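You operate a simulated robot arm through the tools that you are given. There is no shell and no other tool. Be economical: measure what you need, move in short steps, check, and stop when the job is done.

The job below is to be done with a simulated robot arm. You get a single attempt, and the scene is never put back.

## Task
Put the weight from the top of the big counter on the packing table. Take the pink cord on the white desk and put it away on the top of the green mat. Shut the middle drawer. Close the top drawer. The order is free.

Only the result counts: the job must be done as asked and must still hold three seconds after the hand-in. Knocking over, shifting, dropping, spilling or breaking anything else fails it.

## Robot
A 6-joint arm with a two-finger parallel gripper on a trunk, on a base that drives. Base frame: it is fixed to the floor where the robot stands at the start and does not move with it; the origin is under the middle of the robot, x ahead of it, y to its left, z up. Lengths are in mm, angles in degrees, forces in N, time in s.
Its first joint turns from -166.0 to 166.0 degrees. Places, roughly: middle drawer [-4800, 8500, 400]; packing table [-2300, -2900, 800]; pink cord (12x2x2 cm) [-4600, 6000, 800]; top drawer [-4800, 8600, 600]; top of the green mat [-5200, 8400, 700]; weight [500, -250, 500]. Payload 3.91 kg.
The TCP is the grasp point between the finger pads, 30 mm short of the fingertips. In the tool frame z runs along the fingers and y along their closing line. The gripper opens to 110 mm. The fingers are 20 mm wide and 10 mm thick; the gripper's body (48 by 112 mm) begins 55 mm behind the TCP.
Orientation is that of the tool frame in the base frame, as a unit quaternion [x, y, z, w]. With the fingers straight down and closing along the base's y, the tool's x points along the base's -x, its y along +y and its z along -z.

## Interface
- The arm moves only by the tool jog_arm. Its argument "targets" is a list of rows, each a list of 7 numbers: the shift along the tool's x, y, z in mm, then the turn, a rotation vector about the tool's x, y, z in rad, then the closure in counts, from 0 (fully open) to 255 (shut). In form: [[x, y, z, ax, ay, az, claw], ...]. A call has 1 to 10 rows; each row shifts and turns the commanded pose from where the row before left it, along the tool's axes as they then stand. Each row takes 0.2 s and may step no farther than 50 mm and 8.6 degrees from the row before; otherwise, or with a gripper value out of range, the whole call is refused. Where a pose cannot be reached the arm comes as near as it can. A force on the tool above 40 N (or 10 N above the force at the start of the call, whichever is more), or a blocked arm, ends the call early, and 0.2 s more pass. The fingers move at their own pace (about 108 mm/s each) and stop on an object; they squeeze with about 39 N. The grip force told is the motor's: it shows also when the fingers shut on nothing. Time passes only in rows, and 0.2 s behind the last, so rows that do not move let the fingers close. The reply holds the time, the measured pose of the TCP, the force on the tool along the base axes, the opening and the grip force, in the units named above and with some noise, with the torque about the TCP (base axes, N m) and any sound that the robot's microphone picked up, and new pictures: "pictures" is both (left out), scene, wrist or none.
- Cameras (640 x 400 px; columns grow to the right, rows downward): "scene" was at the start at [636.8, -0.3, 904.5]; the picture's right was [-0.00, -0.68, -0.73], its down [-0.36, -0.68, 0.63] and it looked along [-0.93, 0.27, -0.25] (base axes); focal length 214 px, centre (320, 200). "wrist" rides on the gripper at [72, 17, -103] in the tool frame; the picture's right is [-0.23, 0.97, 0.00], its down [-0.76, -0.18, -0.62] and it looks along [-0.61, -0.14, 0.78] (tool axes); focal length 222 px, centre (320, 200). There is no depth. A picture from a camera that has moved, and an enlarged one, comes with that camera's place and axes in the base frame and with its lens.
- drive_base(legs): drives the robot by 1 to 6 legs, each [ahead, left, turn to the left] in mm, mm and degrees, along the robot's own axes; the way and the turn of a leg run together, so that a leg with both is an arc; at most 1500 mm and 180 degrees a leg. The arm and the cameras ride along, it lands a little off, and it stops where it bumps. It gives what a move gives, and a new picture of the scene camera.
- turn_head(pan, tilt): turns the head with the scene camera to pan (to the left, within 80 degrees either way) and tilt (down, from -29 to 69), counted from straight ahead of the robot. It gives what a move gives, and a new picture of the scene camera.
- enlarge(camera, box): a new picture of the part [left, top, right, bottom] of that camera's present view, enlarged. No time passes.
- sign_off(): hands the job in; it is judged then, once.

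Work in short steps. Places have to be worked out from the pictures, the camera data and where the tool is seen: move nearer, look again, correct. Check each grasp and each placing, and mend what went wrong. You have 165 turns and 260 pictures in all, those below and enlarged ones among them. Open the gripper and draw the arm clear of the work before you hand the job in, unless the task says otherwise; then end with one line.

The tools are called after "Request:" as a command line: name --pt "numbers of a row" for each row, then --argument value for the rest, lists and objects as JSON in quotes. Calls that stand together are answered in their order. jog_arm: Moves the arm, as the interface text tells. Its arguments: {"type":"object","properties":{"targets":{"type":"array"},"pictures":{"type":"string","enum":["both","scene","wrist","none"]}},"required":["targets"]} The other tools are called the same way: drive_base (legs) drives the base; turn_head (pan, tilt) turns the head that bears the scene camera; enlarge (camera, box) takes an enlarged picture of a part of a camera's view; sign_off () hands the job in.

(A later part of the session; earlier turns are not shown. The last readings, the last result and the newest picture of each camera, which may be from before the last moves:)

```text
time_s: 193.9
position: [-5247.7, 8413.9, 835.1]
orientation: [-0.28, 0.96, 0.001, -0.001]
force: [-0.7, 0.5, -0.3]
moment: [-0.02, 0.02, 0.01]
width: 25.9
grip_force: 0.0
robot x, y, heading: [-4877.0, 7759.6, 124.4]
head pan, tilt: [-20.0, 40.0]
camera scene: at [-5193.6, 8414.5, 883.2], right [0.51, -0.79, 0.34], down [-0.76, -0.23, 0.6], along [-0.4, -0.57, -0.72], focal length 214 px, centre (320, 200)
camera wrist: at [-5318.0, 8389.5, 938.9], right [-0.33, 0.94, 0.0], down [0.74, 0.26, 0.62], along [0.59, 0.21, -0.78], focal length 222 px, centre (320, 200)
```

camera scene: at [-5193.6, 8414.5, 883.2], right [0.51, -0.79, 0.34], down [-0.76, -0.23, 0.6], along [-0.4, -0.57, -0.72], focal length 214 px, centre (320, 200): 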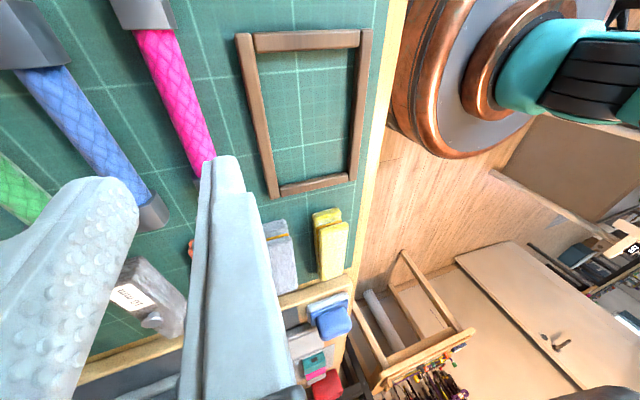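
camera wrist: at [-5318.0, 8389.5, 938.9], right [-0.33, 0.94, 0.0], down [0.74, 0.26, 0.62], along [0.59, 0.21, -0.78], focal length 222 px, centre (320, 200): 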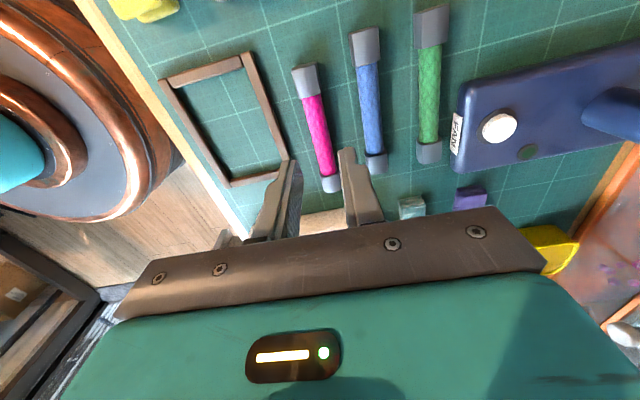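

The cord lies cleanly on the mat beside the others. I rise and pull back.

Request:
jog_arm --pt "0 0 -45 0 0 0 195" --pt "0 0 -45 0 0 0 195" --pt "0 0 -40 0 0 0 195" --pt "0 -45 0 0 0 0 195" --pt "0 -45 0 0 0 0 195" --pt "0 -45 0 0 0 0 195" --pt "0 -45 0 0 0 0 195" --pictures "wrist"

Request:
jog_arm --pt "0 0 0 0 0 -0.142 255" --pt "0 0 0 0 0 -0.142 255" --pt "0 0 0 0 0 -0.142 255" --pt "0 0 0 0 0 -0.142 255" --pt "0 0 0 0 0 -0.142 255" --pt "0 0 0 0 0 -0.142 255" --pt "0 0 0 0 0 -0.142 255" --pt "0 0 0 0 0 -0.142 255" --pt "0 0 0 0 0 -0.142 255" --pt "0 0 0 0 0 -0.142 255" --pictures "none"

Request:
jog_arm --pt "0 0 0 0 0 -0.14 255" --pt "0 0 0 0 -0.15 0 255" --pt "0 0 0 0 -0.15 0 255" --pt "0 0 0 0 -0.15 0 255" --pt "0 0 0 0 -0.15 0 255" --pt "0 0 0 0 -0.15 0 255" --pt "0 0 0 0 -0.15 0 255" --pt "0 0 0 0 -0.147 0 255" --pictures "none"

Request:
drive_base --legs '[[-300, 0, 0], [0, -560, 0]]'

Request:
turn_head --pan 0 --tilt 10

```text
time_s: 195.5
position: [-5148.9, 8265.0, 962.9]
orientation: [-0.28, 0.96, 0.0, 0.0]
force: [0.2, -0.1, -0.4]
moment: [-0.06, -0.06, -0.03]
width: 25.9
grip_force: 0.0
robot x, y, heading: [-4876.5, 7759.9, 124.3]
head pan, tilt: [-20.0, 40.0]
camera wrist: at [-5219.7, 8239.5, 1066.1], right [-0.33, 0.94, 0.0], down [0.74, 0.26, 0.62], along [0.59, 0.21, -0.78], focal length 222 px, centre (320, 200)
```

wrist: 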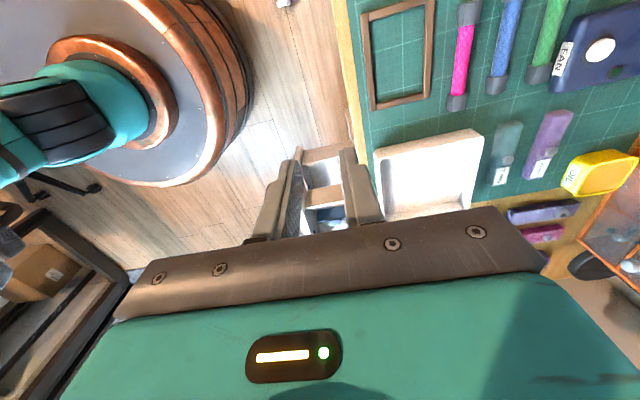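

```text
time_s: 197.7
position: [-5149.6, 8262.0, 963.8]
orientation: [0.839, -0.545, -0.001, 0.0]
force: [-0.6, 0.4, -0.6]
moment: [0.05, -0.01, 0.03]
width: 0.0
grip_force: 37.7
robot x, y, heading: [-4876.0, 7760.5, 124.4]
head pan, tilt: [-20.0, 40.0]
```

```text
time_s: 199.5
position: [-5149.9, 8261.6, 965.3]
orientation: [0.757, -0.419, -0.439, -0.242]
force: [1.0, -0.1, 0.1]
moment: [-0.03, -0.05, -0.02]
width: 0.0
grip_force: 37.2
robot x, y, heading: [-4877.8, 7763.5, 124.3]
head pan, tilt: [-20.0, 40.0]
```

```text
time_s: 204.4
position: [-4520.7, 8324.8, 964.1]
orientation: [0.756, -0.422, -0.438, -0.244]
force: [0.1, 0.6, 0.5]
moment: [-0.01, 0.02, -0.02]
width: 0.0
grip_force: 38.0
robot x, y, heading: [-4248.0, 7820.5, 124.1]
head pan, tilt: [-20.0, 40.0]
camera scene: at [-4485.7, 8322.5, 1028.1], right [0.96, 0.24, 0.17], down [0.29, -0.89, -0.36], along [0.06, 0.4, -0.92], focal length 214 px, centre (320, 200)
```

scene: 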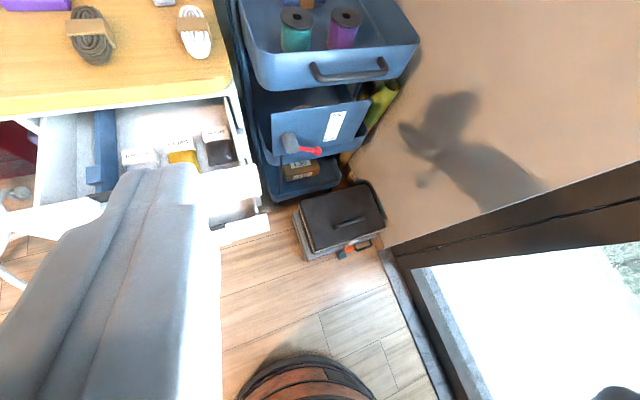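

```text
time_s: 205.3
position: [-4519.9, 8324.3, 964.7]
orientation: [0.756, -0.422, -0.437, -0.244]
force: [1.1, 0.1, 0.1]
moment: [-0.02, 0.01, 0.02]
width: 0.0
grip_force: 38.7
robot x, y, heading: [-4251.3, 7821.9, 124.3]
head pan, tilt: [0.0, 10.0]
camera scene: at [-4528.8, 8337.1, 1062.8], right [0.85, 0.53, 0.0], down [0.34, -0.55, -0.77], along [-0.4, 0.65, -0.64], focal length 214 px, centre (320, 200)
```

scene: 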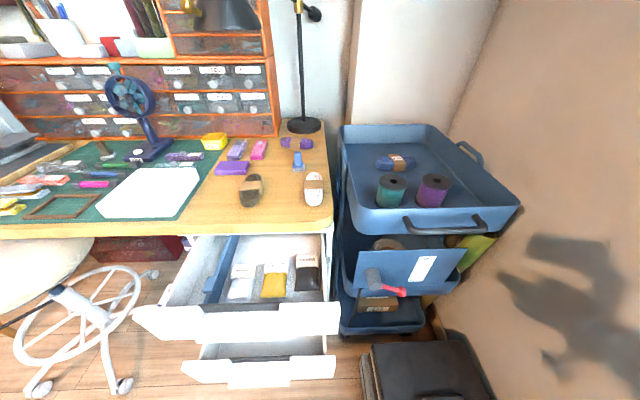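

Both open drawers are visible, the top one's front at about b=9616 (centre (-4754, 8395)) and the middle one's a bit nearer. I centre the robot on them and lower the closed fingers to z≈600.

Request:
drive_base --legs '[[0, 100, 0]]'

Request:
jog_arm --pt "39.5 7.5 22.8 0 0 0 255" --pt "39.5 7.5 22.8 0 0 0 255" --pt "39.5 7.5 22.8 0 0 0 255" --pt "39.5 7.5 22.8 0 0 0 255" --pt "39.5 7.5 22.8 0 0 0 255" --pt "39.5 7.5 22.8 0 0 0 255" --pt "39.5 7.5 22.8 0 0 0 255"

```text
time_s: 206.4
position: [-4601.9, 8269.7, 964.1]
orientation: [0.756, -0.421, -0.438, -0.244]
force: [0.1, -0.3, 0.3]
moment: [-0.02, -0.01, 0.03]
width: 0.1
grip_force: 38.0
robot x, y, heading: [-4330.6, 7767.9, 124.0]
head pan, tilt: [0.0, 10.0]
camera scene: at [-4610.3, 8281.9, 1062.9], right [0.85, 0.53, 0.0], down [0.34, -0.55, -0.77], along [-0.4, 0.65, -0.64], focal length 214 px, centre (320, 200)
```

scene: 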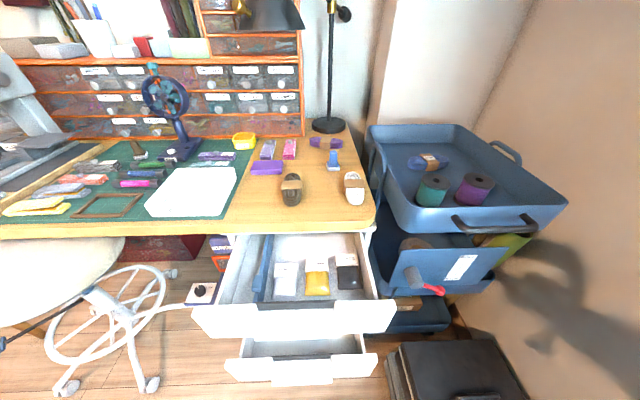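

```text
time_s: 208.1
position: [-4614.6, 8320.9, 691.2]
orientation: [0.758, -0.42, -0.439, -0.24]
force: [0.0, -0.5, -0.6]
moment: [0.0, 0.01, 0.02]
width: 0.1
grip_force: 37.7
out of reach, approached as far as the arm can: row 2, 3, 4, 5, 6, 7
robot x, y, heading: [-4330.8, 7764.3, 124.0]
head pan, tilt: [0.0, 10.0]
camera scene: at [-4622.2, 8333.1, 790.5], right [0.85, 0.53, 0.0], down [0.34, -0.55, -0.77], along [-0.41, 0.65, -0.64], focal length 214 px, centre (320, 200)
camera wrist: at [-4561.8, 8204.9, 681.8], right [-0.88, -0.42, 0.2], down [0.24, -0.04, 0.97], along [-0.4, 0.91, 0.13], focal length 222 px, centre (320, 200)
```

scene: 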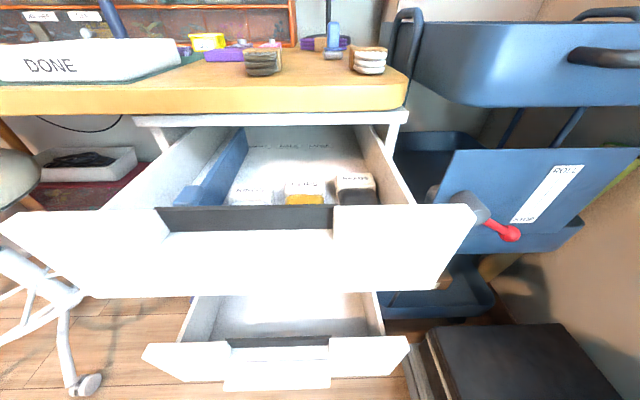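
wrist: 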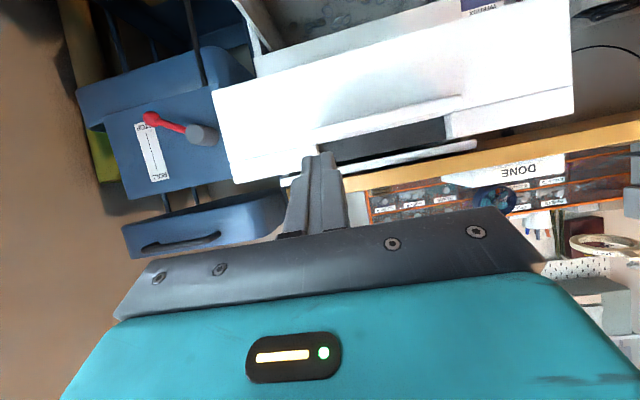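

The panel spans z≈540 to 670. The arm is too folded here, so I extend forward into reach and lower to z≈605.

Request:
jog_arm --pt "-19 0 33 0 0 0 255" --pt "-19 0 33 0 0 0 255" --pt "34 0 20 0 0 0 255"

```text
time_s: 208.8
position: [-4638.3, 8391.4, 656.5]
orientation: [0.757, -0.419, -0.44, -0.239]
force: [0.4, 0.0, -0.2]
moment: [0.01, 0.0, 0.0]
width: 0.0
grip_force: 38.0
out of reach, approached as far as the arm can: row 1, 3
robot x, y, heading: [-4330.1, 7766.1, 123.8]
head pan, tilt: [0.0, 10.0]
camera scene: at [-4646.2, 8404.7, 753.9], right [0.85, 0.53, -0.01], down [0.34, -0.55, -0.77], along [-0.41, 0.65, -0.64], focal length 214 px, centre (320, 200)
camera wrist: at [-4585.8, 8276.5, 645.3], right [-0.88, -0.42, 0.2], down [0.24, -0.04, 0.97], along [-0.4, 0.91, 0.13], focal length 222 px, centre (320, 200)
```

scene: 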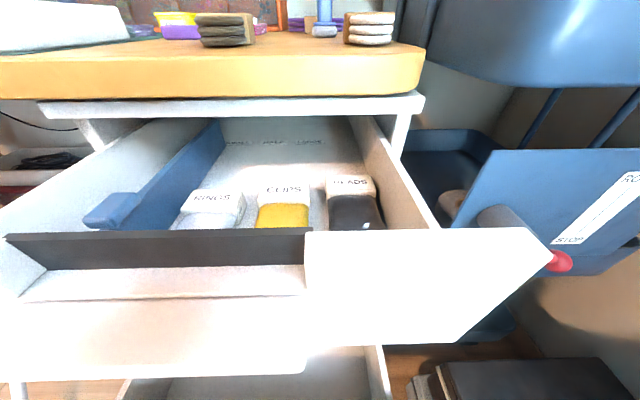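
wrist: 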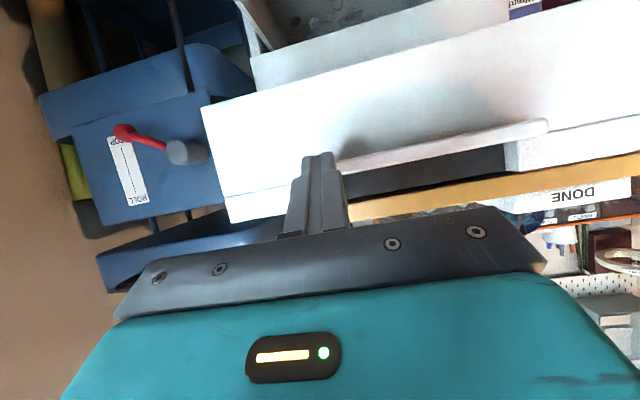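

The arm is near its folded limit. I back the base off 150 mm and extend farther to get down to z≈605, centred on the panel.

Request:
drive_base --legs '[[-150, 0, 0]]'

Request:
jog_arm --pt "-19 10 33 0 0 0 255" --pt "-19 10 33 0 0 0 255" --pt "-19 20 33 0 0 0 255" --pt "20 25 12 0 0 0 255" --pt "20 25 12 0 0 0 255"

```text
time_s: 210.2
position: [-4554.4, 8270.0, 655.9]
orientation: [0.757, -0.42, -0.439, -0.24]
force: [-0.5, -0.5, 0.1]
moment: [-0.04, -0.02, 0.03]
width: 0.0
grip_force: 37.5
robot x, y, heading: [-4247.7, 7645.1, 124.3]
head pan, tilt: [0.0, 10.0]
camera scene: at [-4563.4, 8282.3, 753.9], right [0.85, 0.53, -0.01], down [0.34, -0.55, -0.77], along [-0.41, 0.65, -0.64], focal length 214 px, centre (320, 200)
```

scene: 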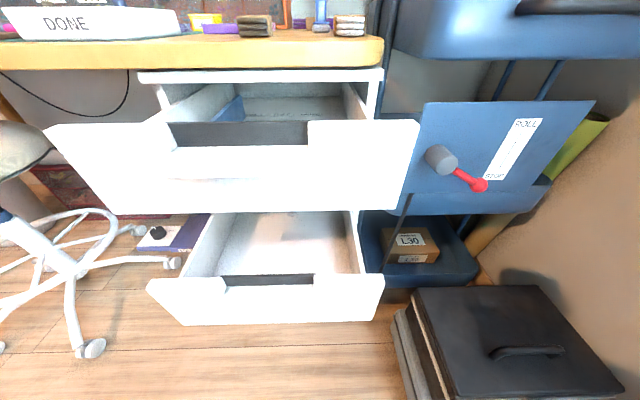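

```text
time_s: 211.4
position: [-4614.6, 8359.1, 629.0]
orientation: [0.761, -0.416, -0.441, -0.232]
force: [-0.3, 0.8, 0.3]
moment: [0.01, -0.01, -0.01]
width: 0.0
grip_force: 37.5
out of reach, approached as far as the arm can: row 1, 2, 3, 4, 5
robot x, y, heading: [-4251.9, 7642.9, 124.4]
head pan, tilt: [0.0, 10.0]
camera scene: at [-4622.2, 8373.5, 727.5], right [0.84, 0.55, -0.01], down [0.34, -0.55, -0.76], along [-0.42, 0.64, -0.65], focal length 214 px, centre (320, 200)
camera wrist: at [-4560.3, 8245.4, 619.5], right [-0.88, -0.43, 0.21], down [0.24, -0.03, 0.97], along [-0.42, 0.9, 0.13], focal length 222 px, centre (320, 200)
```

scene: 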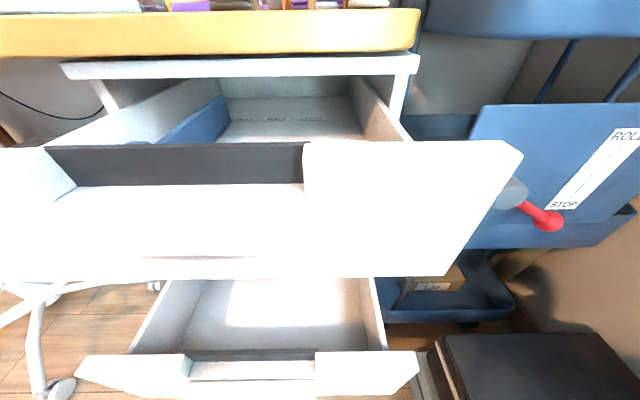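
wrist: 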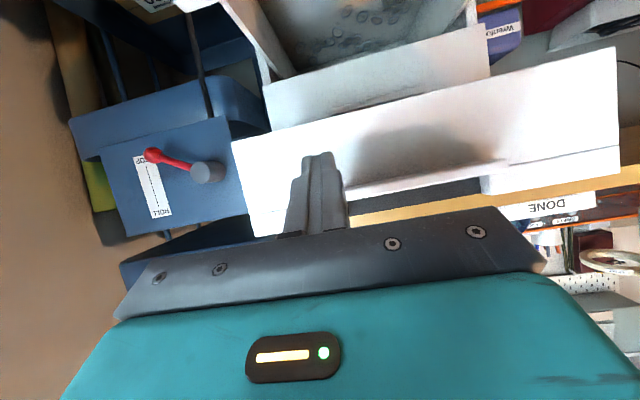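

The arm seems limited by the wrist bend at this tilt. I tuck the head and reduce the tilt to about 40°, then see where the arm settles.

Request:
turn_head --pan 0 --tilt 35

Request:
jog_arm --pt "0 0 0 0 0.12 0 255" --pt "0 0 0 0 0.12 0 255" --pt "0 0 0 0 0.12 0 255"

```text
time_s: 212.3
position: [-4613.8, 8360.5, 629.0]
orientation: [0.76, -0.416, -0.441, -0.232]
force: [0.9, -0.1, 0.3]
moment: [0.0, -0.03, -0.01]
width: 0.0
grip_force: 37.6
robot x, y, heading: [-4248.4, 7640.2, 124.3]
head pan, tilt: [0.0, 35.0]
camera scene: at [-4609.0, 8352.9, 695.5], right [0.84, 0.55, -0.01], down [0.49, -0.76, -0.42], along [-0.24, 0.35, -0.91], focal length 214 px, centre (320, 200)
```

scene: 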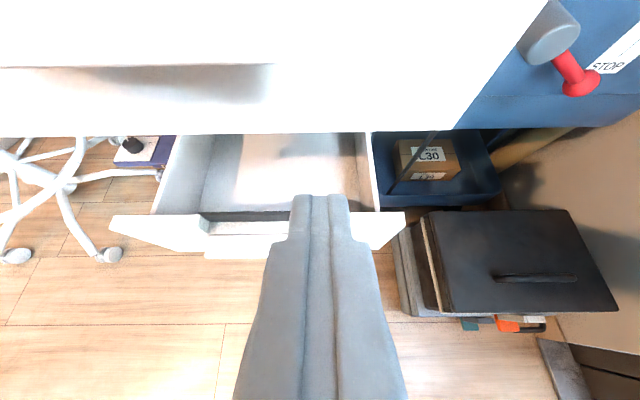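

```text
time_s: 213.1
position: [-4614.7, 8358.1, 629.8]
orientation: [0.819, -0.451, -0.313, -0.165]
force: [0.0, 0.0, -0.2]
moment: [-0.01, 0.01, -0.01]
width: 0.1
grip_force: 37.6
robot x, y, heading: [-4246.9, 7645.6, 124.3]
head pan, tilt: [0.0, 35.0]
camera scene: at [-4622.2, 8369.2, 694.8], right [0.84, 0.54, -0.01], down [0.53, -0.84, -0.11], along [-0.07, 0.09, -0.99], focal length 214 px, centre (320, 200)
camera wrist: at [-4563.9, 8245.8, 659.8], right [-0.91, -0.38, 0.16], down [0.07, 0.24, 0.97], along [-0.4, 0.9, -0.19], focal length 222 px, centre (320, 200)
```

scene: 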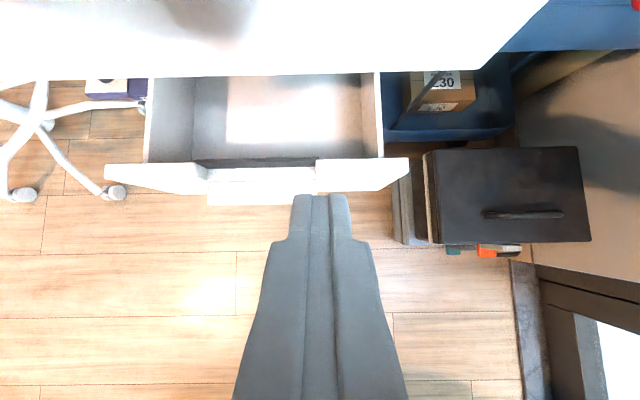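
wrist: 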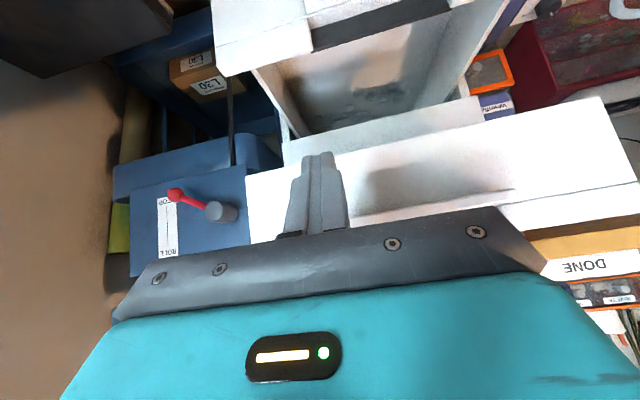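

Reachable now at 41° tilt. I shift left to centre on the panel, lower to z≈605 and advance close to the drawer.

Request:
jog_arm --pt "8 32 9 0 0 0 255" --pt "8 32 9 0 0 0 255" --pt "0 30 0 0 0 0 255" --pt "-26 0 23 0 0 0 255" --pt "-26 0 23 0 0 0 255"

```text
time_s: 214.3
position: [-4705.3, 8379.3, 598.8]
orientation: [0.823, -0.456, -0.297, -0.161]
force: [-0.1, -0.4, 0.7]
moment: [-0.02, -0.01, 0.01]
width: 0.3
grip_force: 38.0
out of reach, approached as far as the arm can: row 3, 4
robot x, y, heading: [-4247.8, 7645.3, 123.7]
head pan, tilt: [0.0, 35.0]
camera scene: at [-4713.6, 8392.5, 664.4], right [0.85, 0.53, -0.01], down [0.53, -0.84, -0.08], along [-0.05, 0.06, -1.0], focal length 214 px, centre (320, 200)
camera wrist: at [-4655.0, 8267.9, 633.9], right [-0.92, -0.37, 0.15], down [0.05, 0.26, 0.96], along [-0.4, 0.89, -0.22], focal length 222 px, centre (320, 200)
```

scene: 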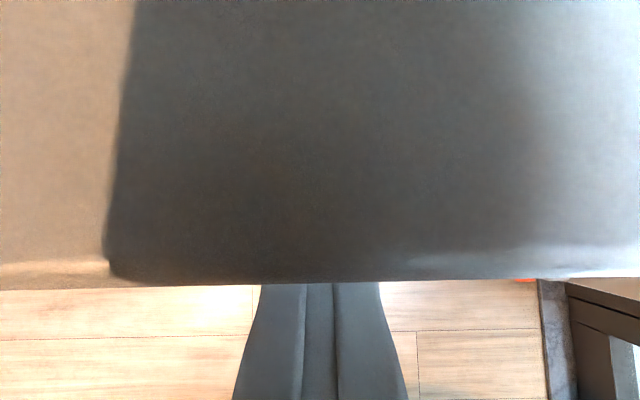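
wrist: 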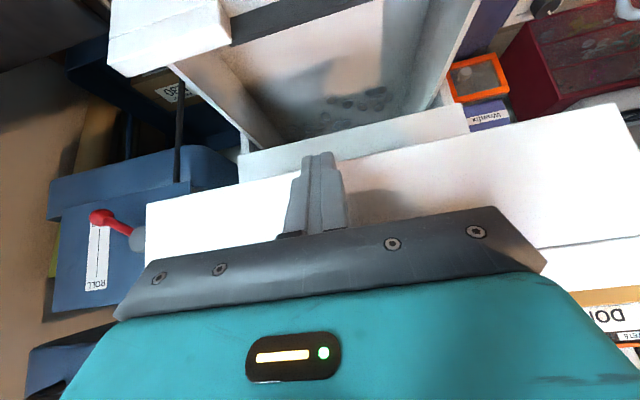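

I may be under the protruding handle lip here. I back off 60 mm and up a little, and look again.

Request:
jog_arm --pt "30 0 -26 0 0 0 255" --pt "15 0 -13 0 0 0 255" --pt "-26 0 -30 0 0 0 255"

Request:
turn_head --pan 0 --tilt 0

```text
time_s: 215.1
position: [-4675.3, 8329.6, 633.7]
orientation: [0.81, -0.478, -0.301, -0.154]
force: [-0.4, -0.5, -0.7]
moment: [0.06, -0.09, 0.06]
width: 0.0
grip_force: 37.6
out of reach, approached as far as the arm can: row 3
robot x, y, heading: [-4246.5, 7643.9, 124.0]
head pan, tilt: [0.0, 35.0]
camera scene: at [-4679.9, 8343.5, 698.1], right [0.87, 0.5, -0.04], down [0.49, -0.87, -0.08], along [-0.07, 0.05, -1.0], focal length 214 px, centre (320, 200)
camera wrist: at [-4627.8, 8216.0, 668.1], right [-0.93, -0.33, 0.18], down [0.09, 0.27, 0.96], along [-0.36, 0.9, -0.22], focal length 222 px, centre (320, 200)
```

scene: 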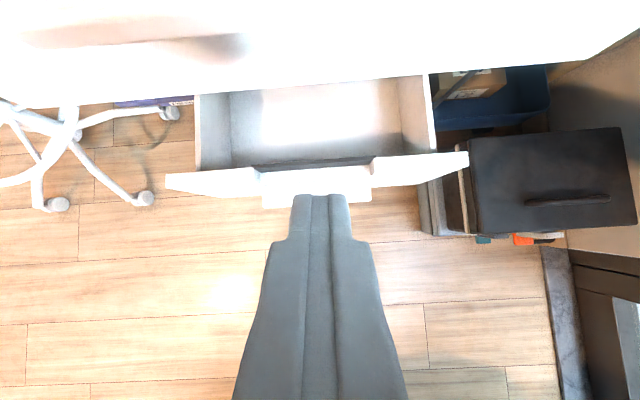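
wrist: 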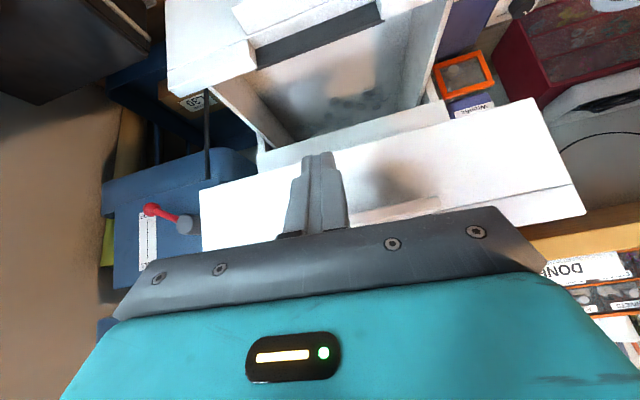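

```text
time_s: 216.1
position: [-4675.0, 8330.1, 632.4]
orientation: [0.811, -0.478, -0.302, -0.153]
force: [0.2, -0.6, -1.0]
moment: [-0.04, -0.04, -0.01]
width: 0.0
grip_force: 37.8
robot x, y, heading: [-4250.6, 7643.7, 123.8]
head pan, tilt: [0.0, 0.0]
camera scene: at [-4701.0, 8382.8, 732.1], right [0.87, 0.5, -0.04], down [0.36, -0.68, -0.64], along [-0.34, 0.54, -0.77], focal length 214 px, centre (320, 200)
```

scene: 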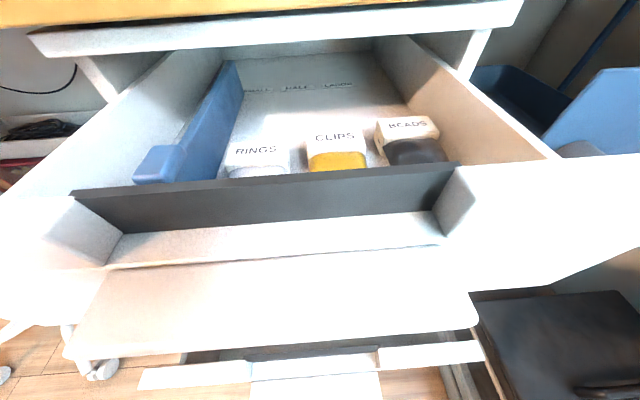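

The handle is a protruding scoop lip at the lower middle of the panel. I tuck the head well back and push forward with the tips at z≈610 onto that lip.

Request:
turn_head --pan 0 --tilt 60

Request:
jog_arm --pt "-22 0 20 0 0 0 255" --pt "-15 0 13 0 0 0 255" --pt "-15 0 13 0 0 0 255"

```text
time_s: 217.4
position: [-4674.4, 8327.6, 632.5]
orientation: [0.811, -0.478, -0.302, -0.154]
force: [0.7, 0.1, 0.6]
moment: [0.0, -0.01, 0.01]
width: 0.1
grip_force: 37.4
robot x, y, heading: [-4246.6, 7638.2, 123.9]
head pan, tilt: [0.0, 60.0]
camera scene: at [-4660.4, 8308.7, 692.6], right [0.87, 0.5, -0.04], down [0.48, -0.81, 0.35], along [0.14, -0.32, -0.94], focal length 214 px, centre (320, 200)
```

scene: 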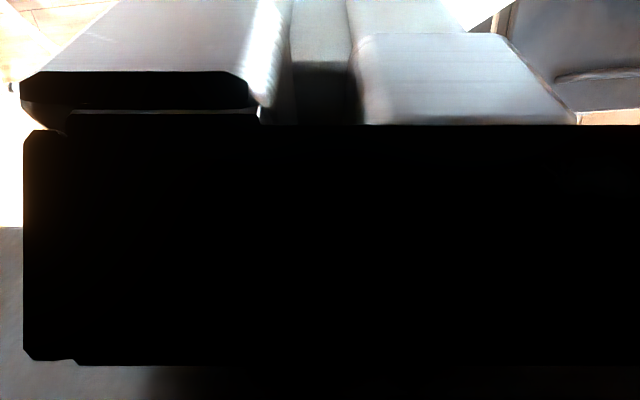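

```text
time_s: 218.2
position: [-4699.4, 8368.6, 631.7]
orientation: [0.819, -0.465, -0.298, -0.156]
force: [0.2, 0.1, 0.5]
moment: [0.02, -0.08, 0.04]
width: 0.0
grip_force: 37.6
out of reach, approached as far as the arm can: row 1, 2
robot x, y, heading: [-4245.2, 7641.4, 124.3]
head pan, tilt: [0.0, 60.0]
camera scene: at [-4686.5, 8348.6, 690.7], right [0.86, 0.52, -0.02], down [0.49, -0.8, 0.35], along [0.17, -0.31, -0.94], focal length 214 px, centre (320, 200)
camera wrist: at [-4651.2, 8257.1, 665.9], right [-0.92, -0.35, 0.17], down [0.07, 0.27, 0.96], along [-0.38, 0.9, -0.22], focal length 222 px, centre (320, 200)
```

scene: 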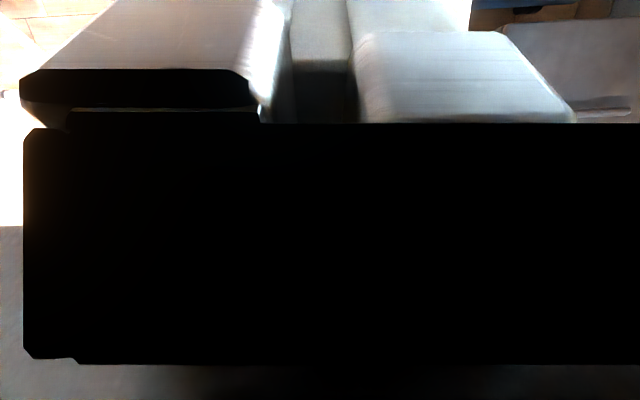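
wrist: 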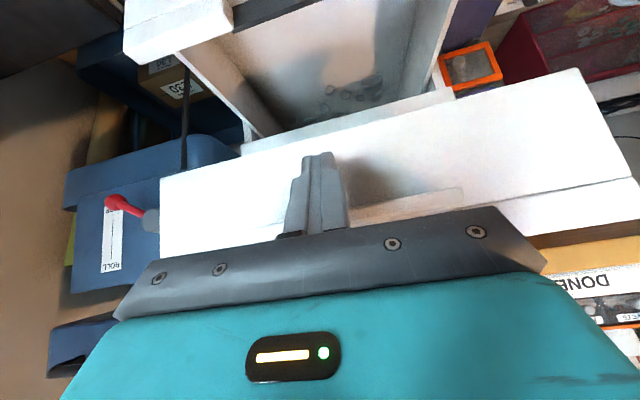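

I keep advancing. The reach improves as the arm extends, and the drawer contact is next.

Request:
jog_arm --pt "-22 0 20 0 0 0 255" --pt "-22 0 20 0 0 0 255" --pt "-22 0 20 0 0 0 255" --pictures "wrist"

```text
time_s: 219.0
position: [-4748.5, 8444.9, 627.8]
orientation: [0.824, -0.456, -0.297, -0.16]
force: [-0.1, 0.5, -0.8]
moment: [-0.05, 0.01, 0.02]
width: 0.0
grip_force: 37.6
robot x, y, heading: [-4247.7, 7643.7, 124.1]
head pan, tilt: [0.0, 60.0]
camera wrist: at [-4698.5, 8333.5, 663.0], right [-0.92, -0.37, 0.15], down [0.05, 0.26, 0.96], along [-0.4, 0.89, -0.22], focal length 222 px, centre (320, 200)
```

wrist: 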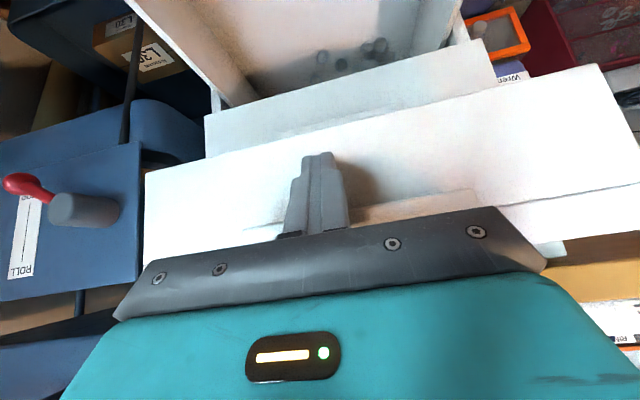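

No contact force yet, so I continue forward.

Request:
jog_arm --pt "-22 0 20 0 0 0 255" --pt "-22 0 20 0 0 0 255" --pictures "wrist"

```text
time_s: 219.6
position: [-4780.3, 8494.4, 625.3]
orientation: [0.824, -0.456, -0.296, -0.16]
force: [-0.7, 0.2, -0.5]
moment: [0.0, -0.01, 0.01]
width: 0.0
grip_force: 38.3
robot x, y, heading: [-4249.6, 7643.7, 123.9]
head pan, tilt: [0.0, 60.0]
camera wrist: at [-4730.0, 8383.8, 660.0], right [-0.92, -0.37, 0.15], down [0.05, 0.26, 0.96], along [-0.4, 0.89, -0.22], focal length 222 px, centre (320, 200)
```

wrist: 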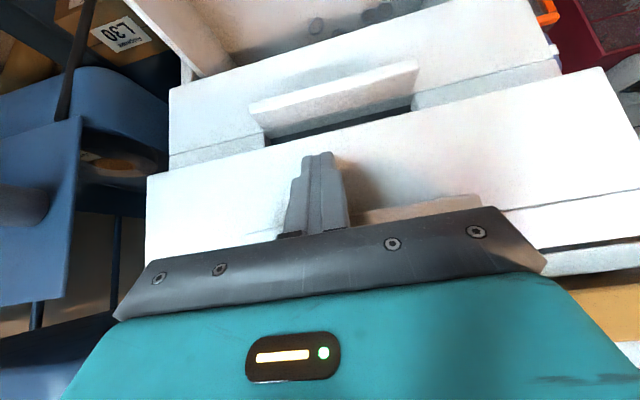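

The panel now stays fixed in the view while I advance, so the drawer is sliding in with it. I tuck the head fully and continue in small steps, watching the force.

Request:
turn_head --pan 0 --tilt 69

Request:
jog_arm --pt "5 0 6 0 0 0 255" --pt "-15 0 13 0 0 0 255" --pt "-15 0 13 0 0 0 255" --pt "-11 0 10 0 0 0 255" --pictures "wrist"

```text
time_s: 220.3
position: [-4780.4, 8494.5, 625.4]
orientation: [0.824, -0.456, -0.296, -0.16]
force: [-0.4, 0.5, -0.1]
moment: [0.01, -0.02, -0.02]
width: 0.0
grip_force: 37.7
robot x, y, heading: [-4251.5, 7643.9, 124.3]
head pan, tilt: [0.0, 68.8]
camera scene: at [-4759.7, 8462.3, 687.2], right [0.85, 0.53, -0.01], down [0.47, -0.74, 0.49], along [0.26, -0.42, -0.87], focal length 214 px, centre (320, 200)
```

scene: 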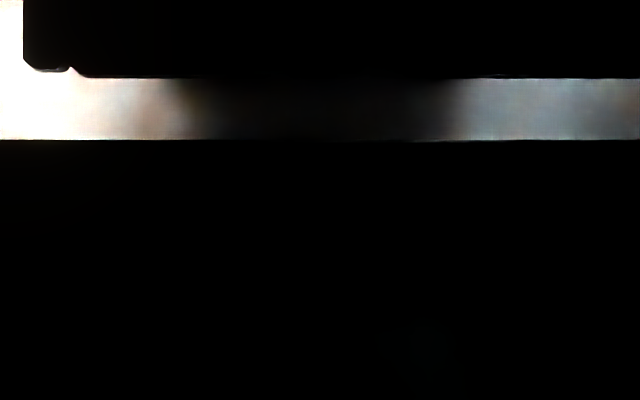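

```text
time_s: 221.2
position: [-4799.2, 8525.7, 614.0]
orientation: [0.825, -0.456, -0.293, -0.159]
force: [6.8, -12.5, 5.3]
moment: [-0.06, -0.06, 0.06]
width: 0.3
grip_force: 38.2
robot x, y, heading: [-4245.6, 7643.1, 124.3]
head pan, tilt: [0.0, 68.8]
stopped in row 4: the force on the tool passed its limit at 65 N (the readings are from after the stop); the commanded pose is now the measured one
camera wrist: at [-4749.0, 8414.2, 649.8], right [-0.92, -0.37, 0.15], down [0.05, 0.27, 0.96], along [-0.4, 0.89, -0.23], focal length 222 px, centre (320, 200)
```

wrist: 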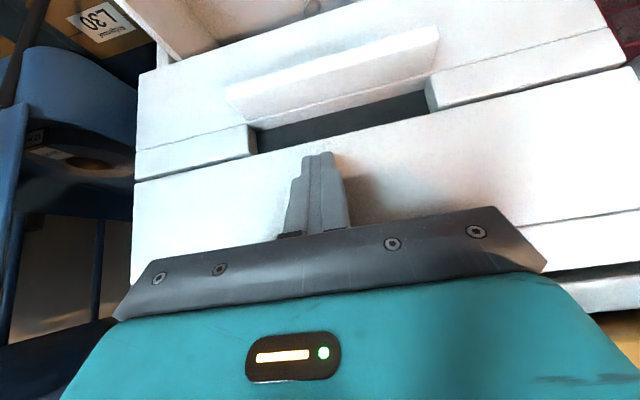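

The push ended on the hard stop (65 N), so the top drawer looks shut. I drive back and look at both drawers.

Request:
drive_base --legs '[[-300, 0, 0]]'

Request:
turn_head --pan 0 --tilt -5

```text
time_s: 222.4
position: [-4746.9, 8446.6, 613.1]
orientation: [0.825, -0.457, -0.293, -0.16]
force: [0.7, -0.7, 0.2]
moment: [0.02, 0.01, -0.01]
width: 0.1
grip_force: 37.8
robot x, y, heading: [-4195.6, 7563.8, 124.1]
head pan, tilt: [0.0, 68.8]
stopped in leg 1: the robot was blocked; the commanded pose is now the measured one
camera scene: at [-4725.9, 8414.7, 675.8], right [0.85, 0.53, -0.01], down [0.47, -0.73, 0.5], along [0.26, -0.42, -0.87], focal length 214 px, centre (320, 200)
```

scene: 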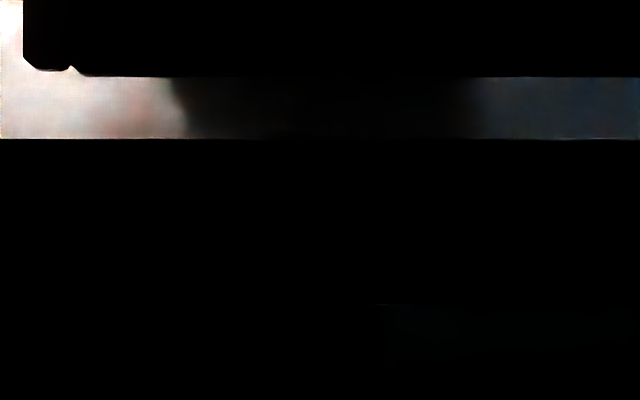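

```text
time_s: 223.8
position: [-4747.1, 8447.1, 613.5]
orientation: [0.825, -0.456, -0.295, -0.159]
force: [0.2, -0.1, 0.2]
moment: [-0.01, -0.03, -0.01]
width: 0.0
grip_force: 38.3
robot x, y, heading: [-4194.3, 7560.6, 124.1]
head pan, tilt: [0.0, -5.0]
camera scene: at [-4780.9, 8502.3, 719.3], right [0.85, 0.53, -0.01], down [0.38, -0.61, -0.69], along [-0.37, 0.59, -0.72], focal length 214 px, centre (320, 200)
```

scene: 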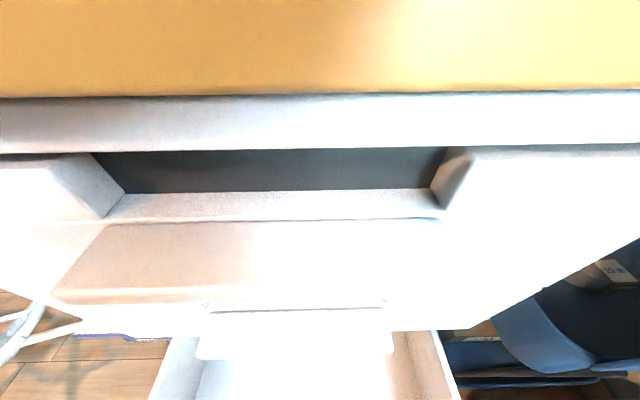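

The top drawer is shut flush. Backing up bumped something behind, probably the chair, so I move 40 mm forward off it and retract with the arm instead.

Request:
drive_base --legs '[[40, 0, 0]]'

Request:
jog_arm --pt "32.6 0 -26.4 0 0 0 255" --pt "32.6 0 -26.4 0 0 0 255" --pt "32.6 0 -26.4 0 0 0 255" --pt "32.6 0 -26.4 0 0 0 255" --pt "32.6 0 -26.4 0 0 0 255" --pictures "scene"

```text
time_s: 224.8
position: [-4764.2, 8475.4, 612.7]
orientation: [0.826, -0.456, -0.292, -0.159]
force: [8.6, -14.8, 5.0]
moment: [1.94, 1.41, 0.6]
width: 0.0
grip_force: 38.2
robot x, y, heading: [-4213.4, 7594.4, 124.1]
head pan, tilt: [0.0, -5.0]
stopped in leg 1: the force on the tool passed its limit at 97 N (the readings are from after the stop); the commanded pose is now the measured one
camera scene: at [-4800.0, 8530.1, 718.5], right [0.84, 0.54, -0.01], down [0.38, -0.61, -0.69], along [-0.38, 0.58, -0.72], focal length 214 px, centre (320, 200)
```

scene: 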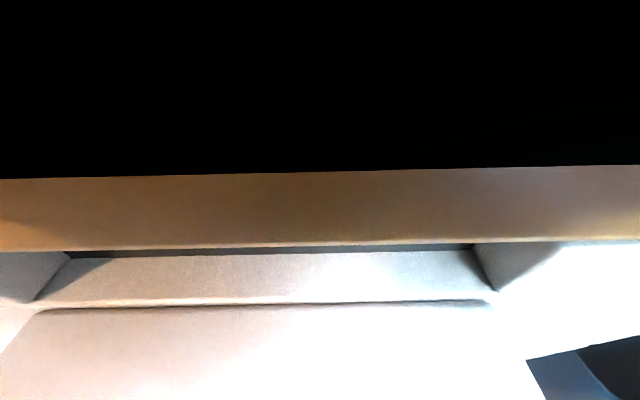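

```text
time_s: 226.0
position: [-4657.7, 8304.1, 613.8]
orientation: [0.834, -0.442, -0.288, -0.164]
force: [0.5, 0.7, 0.0]
moment: [-0.09, 0.08, -0.1]
width: 0.0
grip_force: 37.5
out of reach, approached as far as the arm can: row 5
robot x, y, heading: [-4214.5, 7592.3, 124.2]
head pan, tilt: [0.0, -5.0]
camera scene: at [-4696.0, 8356.3, 718.6], right [0.83, 0.56, 0.02], down [0.41, -0.59, -0.69], along [-0.37, 0.58, -0.72], focal length 214 px, centre (320, 200)
```

scene: 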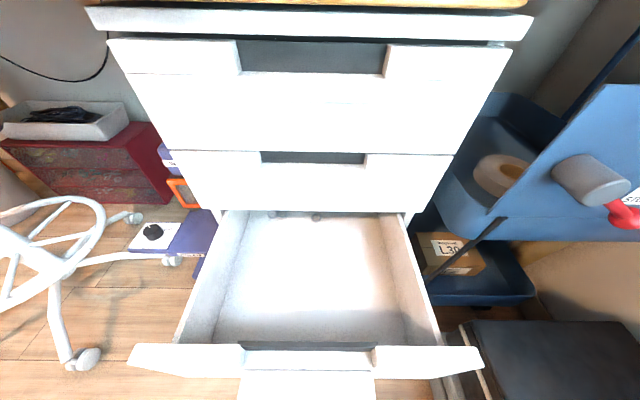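

The open drawer's front is at b≈9590 with z≈360 to 463. I tuck the head and lower the fingertips to z≈410 in front of it.

Request:
turn_head --pan 0 --tilt 62

Request:
jog_arm --pt "28 0 35 0 0 0 255" --pt "28 0 35 0 0 0 255" --pt "28 0 35 0 0 0 255" --pt "28 0 35 0 0 0 255" --pictures "wrist"

```text
time_s: 227.4
position: [-4657.5, 8303.0, 612.5]
orientation: [0.835, -0.44, -0.287, -0.164]
force: [-0.5, -0.9, -0.7]
moment: [-0.01, 0.02, -0.03]
width: 0.0
grip_force: 38.1
robot x, y, heading: [-4211.7, 7590.3, 123.9]
head pan, tilt: [0.0, 62.0]
camera scene: at [-4643.9, 8280.0, 674.0], right [0.83, 0.56, 0.02], down [0.51, -0.77, 0.4], along [0.24, -0.32, -0.92], focal length 214 px, centre (320, 200)
```

scene: 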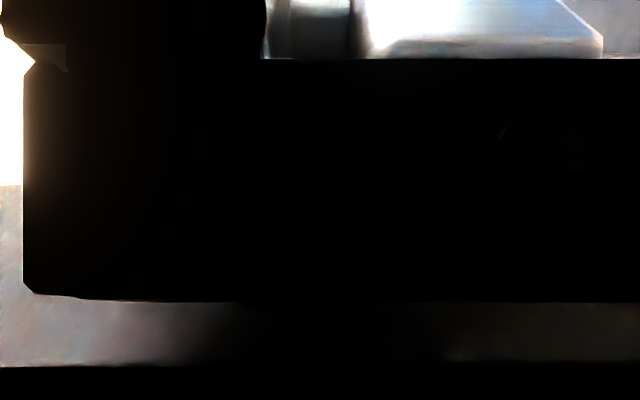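

```text
time_s: 228.4
position: [-4627.1, 8311.9, 463.2]
orientation: [0.836, -0.455, -0.28, -0.123]
force: [-0.1, 0.1, 0.0]
moment: [0.02, 0.02, 0.0]
width: 0.2
grip_force: 37.6
out of reach, approached as far as the arm can: row 1, 2, 3, 4
robot x, y, heading: [-4218.0, 7593.4, 124.3]
head pan, tilt: [0.0, 62.0]
camera wrist: at [-4573.9, 8204.6, 507.3], right [-0.91, -0.38, 0.18], down [0.04, 0.34, 0.94], along [-0.42, 0.86, -0.29], focal length 222 px, centre (320, 200)
```

wrist: 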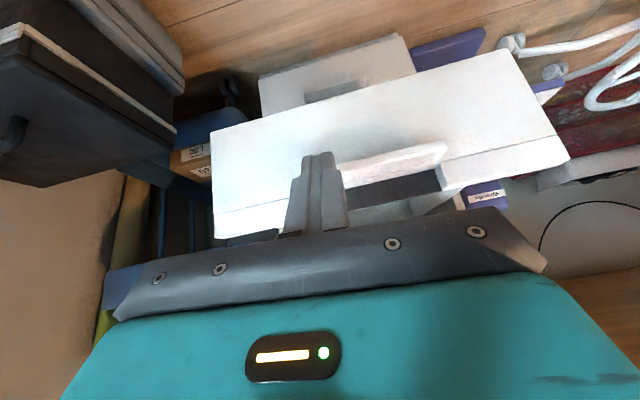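

The tips are at z≈439, near the panel's top. I move down and forward together.

Request:
jog_arm --pt "-4.6 6 28 0 0 0 255" --pt "-4.6 6 28 0 0 0 255" --pictures "wrist"

```text
time_s: 229.0
position: [-4634.2, 8358.3, 428.0]
orientation: [0.827, -0.454, -0.294, -0.153]
force: [-0.8, 0.2, 0.2]
moment: [-0.01, -0.02, 0.0]
width: 0.0
grip_force: 37.8
out of reach, approached as far as the arm can: row 1, 2
robot x, y, heading: [-4211.7, 7591.3, 124.1]
head pan, tilt: [0.0, 62.0]
camera wrist: at [-4582.2, 8247.6, 464.8], right [-0.91, -0.38, 0.16], down [0.05, 0.28, 0.96], along [-0.4, 0.88, -0.23], focal length 222 px, centre (320, 200)
```

wrist: 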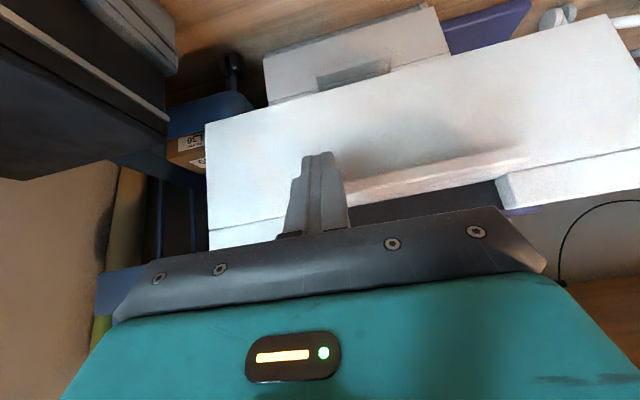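

The tips are at z≈405, mid-panel. I push forward.

Request:
jog_arm --pt "-31 3 25 0 0 0 255" --pt "-31 3 25 0 0 0 255" --pt "-31 3 25 0 0 0 255" --pictures "wrist"

```text
time_s: 229.8
position: [-4705.7, 8454.4, 427.6]
orientation: [0.826, -0.456, -0.292, -0.159]
force: [0.2, 0.3, -0.4]
moment: [-0.04, 0.01, -0.01]
width: 0.1
grip_force: 37.4
robot x, y, heading: [-4211.9, 7594.9, 124.1]
head pan, tilt: [0.0, 62.0]
camera wrist: at [-4655.2, 8343.1, 463.8], right [-0.92, -0.37, 0.15], down [0.05, 0.27, 0.96], along [-0.4, 0.89, -0.23], focal length 222 px, centre (320, 200)
```

wrist: 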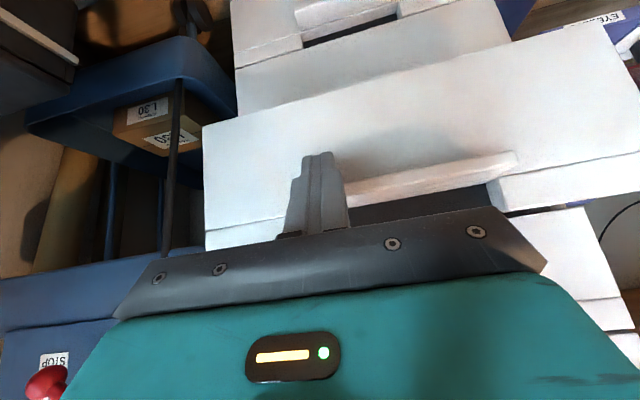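

The drawer is moving with the fingers. I continue to its stop.

Request:
jog_arm --pt "-31 0 25 0 0 0 255" --pt "-31 0 25 0 0 0 255" --pt "-15 0 13 0 0 0 255" --pt "-15 0 13 0 0 0 255" --pt "-15 0 13 0 0 0 255" --pictures "wrist"

```text
time_s: 230.5
position: [-4751.3, 8524.9, 429.2]
orientation: [0.798, -0.49, -0.317, -0.149]
force: [0.5, 0.7, -0.6]
moment: [-0.03, 0.0, 0.03]
width: 0.0
grip_force: 37.4
robot x, y, heading: [-4215.2, 7594.5, 123.8]
head pan, tilt: [0.0, 62.0]
stopped in row 3: the force on the tool passed its limit at 83 N (the readings are from after the stop); the commanded pose is now the measured one
camera wrist: at [-4705.6, 8411.2, 461.5], right [-0.93, -0.31, 0.22], down [0.14, 0.27, 0.95], along [-0.35, 0.91, -0.21], focal length 222 px, centre (320, 200)
```

wrist: 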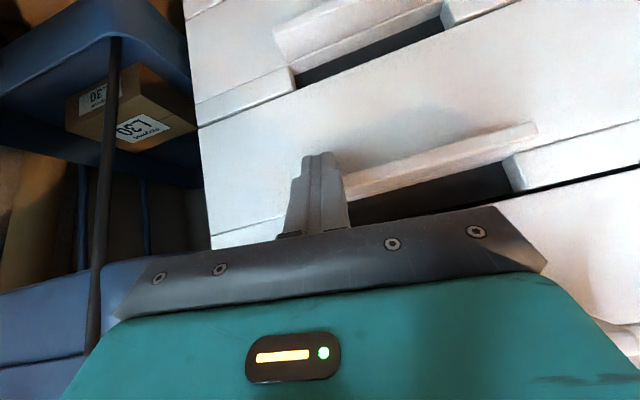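

It stopped against something at 83 N. I back off 80 mm and check that the drawer is flush.

Request:
jog_arm --pt "31 0 -25 0 0 0 255" --pt "31 0 -25 0 0 0 255" --pt "31 0 -25 0 0 0 255" --pt "15 0 -12 0 0 0 255" --pictures "wrist"

Request:
turn_head --pan 0 --tilt 0

```text
time_s: 231.5
position: [-4683.9, 8404.3, 421.5]
orientation: [0.8, -0.489, -0.317, -0.143]
force: [-0.5, 0.4, 0.4]
moment: [0.0, 0.0, 0.04]
width: 0.2
grip_force: 37.6
robot x, y, heading: [-4215.4, 7591.3, 124.2]
head pan, tilt: [0.0, 62.0]
camera wrist: at [-4638.2, 8291.5, 456.8], right [-0.92, -0.31, 0.23], down [0.14, 0.28, 0.95], along [-0.36, 0.91, -0.21], focal length 222 px, centre (320, 200)
```

wrist: 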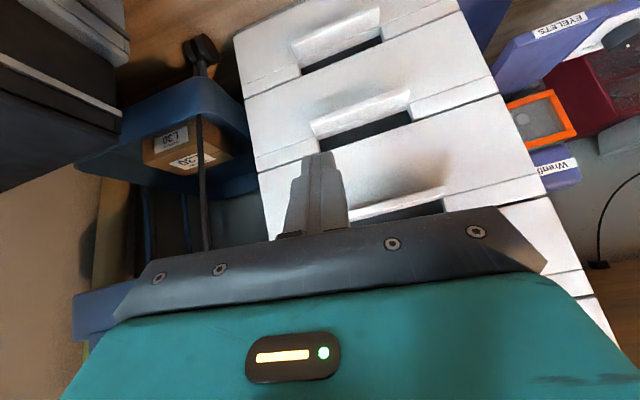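

```text
time_s: 232.8
position: [-4685.2, 8406.1, 423.8]
orientation: [0.8, -0.49, -0.317, -0.142]
force: [-0.4, -0.3, -0.2]
moment: [0.01, -0.02, 0.01]
width: 0.0
grip_force: 37.5
robot x, y, heading: [-4214.7, 7591.0, 124.1]
head pan, tilt: [0.0, 0.0]
camera scene: at [-4705.6, 8460.4, 523.0], right [0.87, 0.48, -0.08], down [0.32, -0.69, -0.65], along [-0.37, 0.54, -0.76], focal length 214 px, centre (320, 200)
```

scene: 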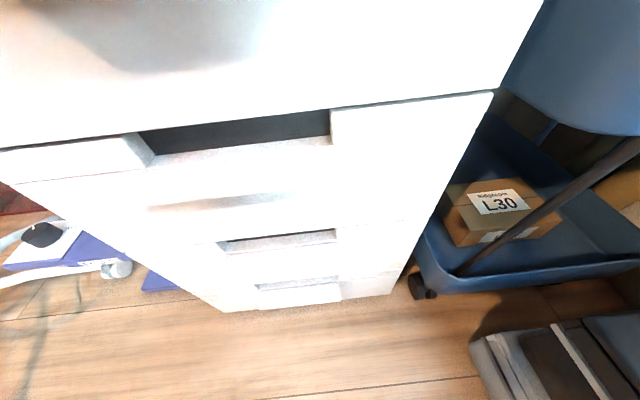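

It looks flush. I pull the arm farther out and take a clear look at the whole pedestal.

Request:
jog_arm --pt "31 0 -25 0 0 0 255" --pt "31 0 -25 0 0 0 255" --pt "-22 0 -40 0 0 0 255" --pt "-22 0 -40 0 0 0 255" --pt "-22 0 -40 0 0 0 255" --pt "-22 0 -40 0 0 0 255" --pt "-22 0 -40 0 0 0 255" --pt "-22 0 -40 0 0 0 255" --pictures "scene"

Request:
enlarge --camera "wrist" --box '[180, 0, 640, 290]'

```text
time_s: 234.6
position: [-4597.8, 8307.1, 700.1]
orientation: [0.748, -0.556, -0.344, -0.115]
force: [1.5, -1.3, -1.8]
moment: [0.05, 0.1, 0.03]
width: 0.1
grip_force: 37.5
out of reach, approached as far as the arm can: row 1, 2
robot x, y, heading: [-4214.3, 7591.4, 124.1]
head pan, tilt: [0.0, 0.0]
camera scene: at [-4598.8, 8366.9, 798.2], right [0.91, 0.35, -0.21], down [0.14, -0.75, -0.64], along [-0.39, 0.56, -0.74], focal length 214 px, centre (320, 200)
```

scene: 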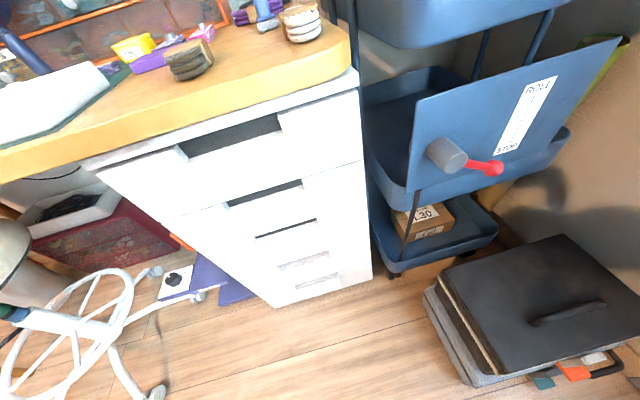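

```text
1.38 times, centred on (410, 145) of wrist
camera zoom: at [-4563.2, 8188.5, 733.6], right [-0.92, -0.17, 0.35], down [0.29, 0.29, 0.91], along [-0.26, 0.94, -0.22], focal length 306 px, centre (196, 276)
```

zoom: 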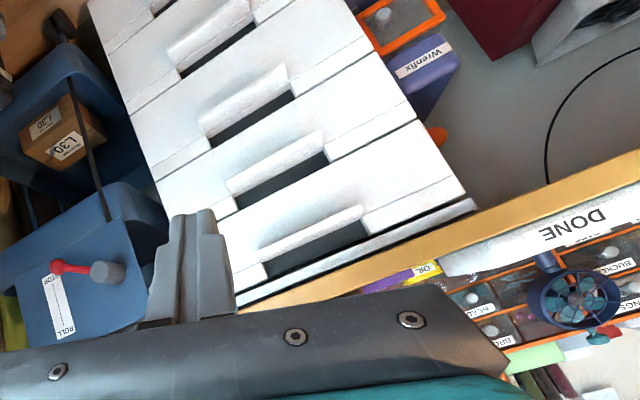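

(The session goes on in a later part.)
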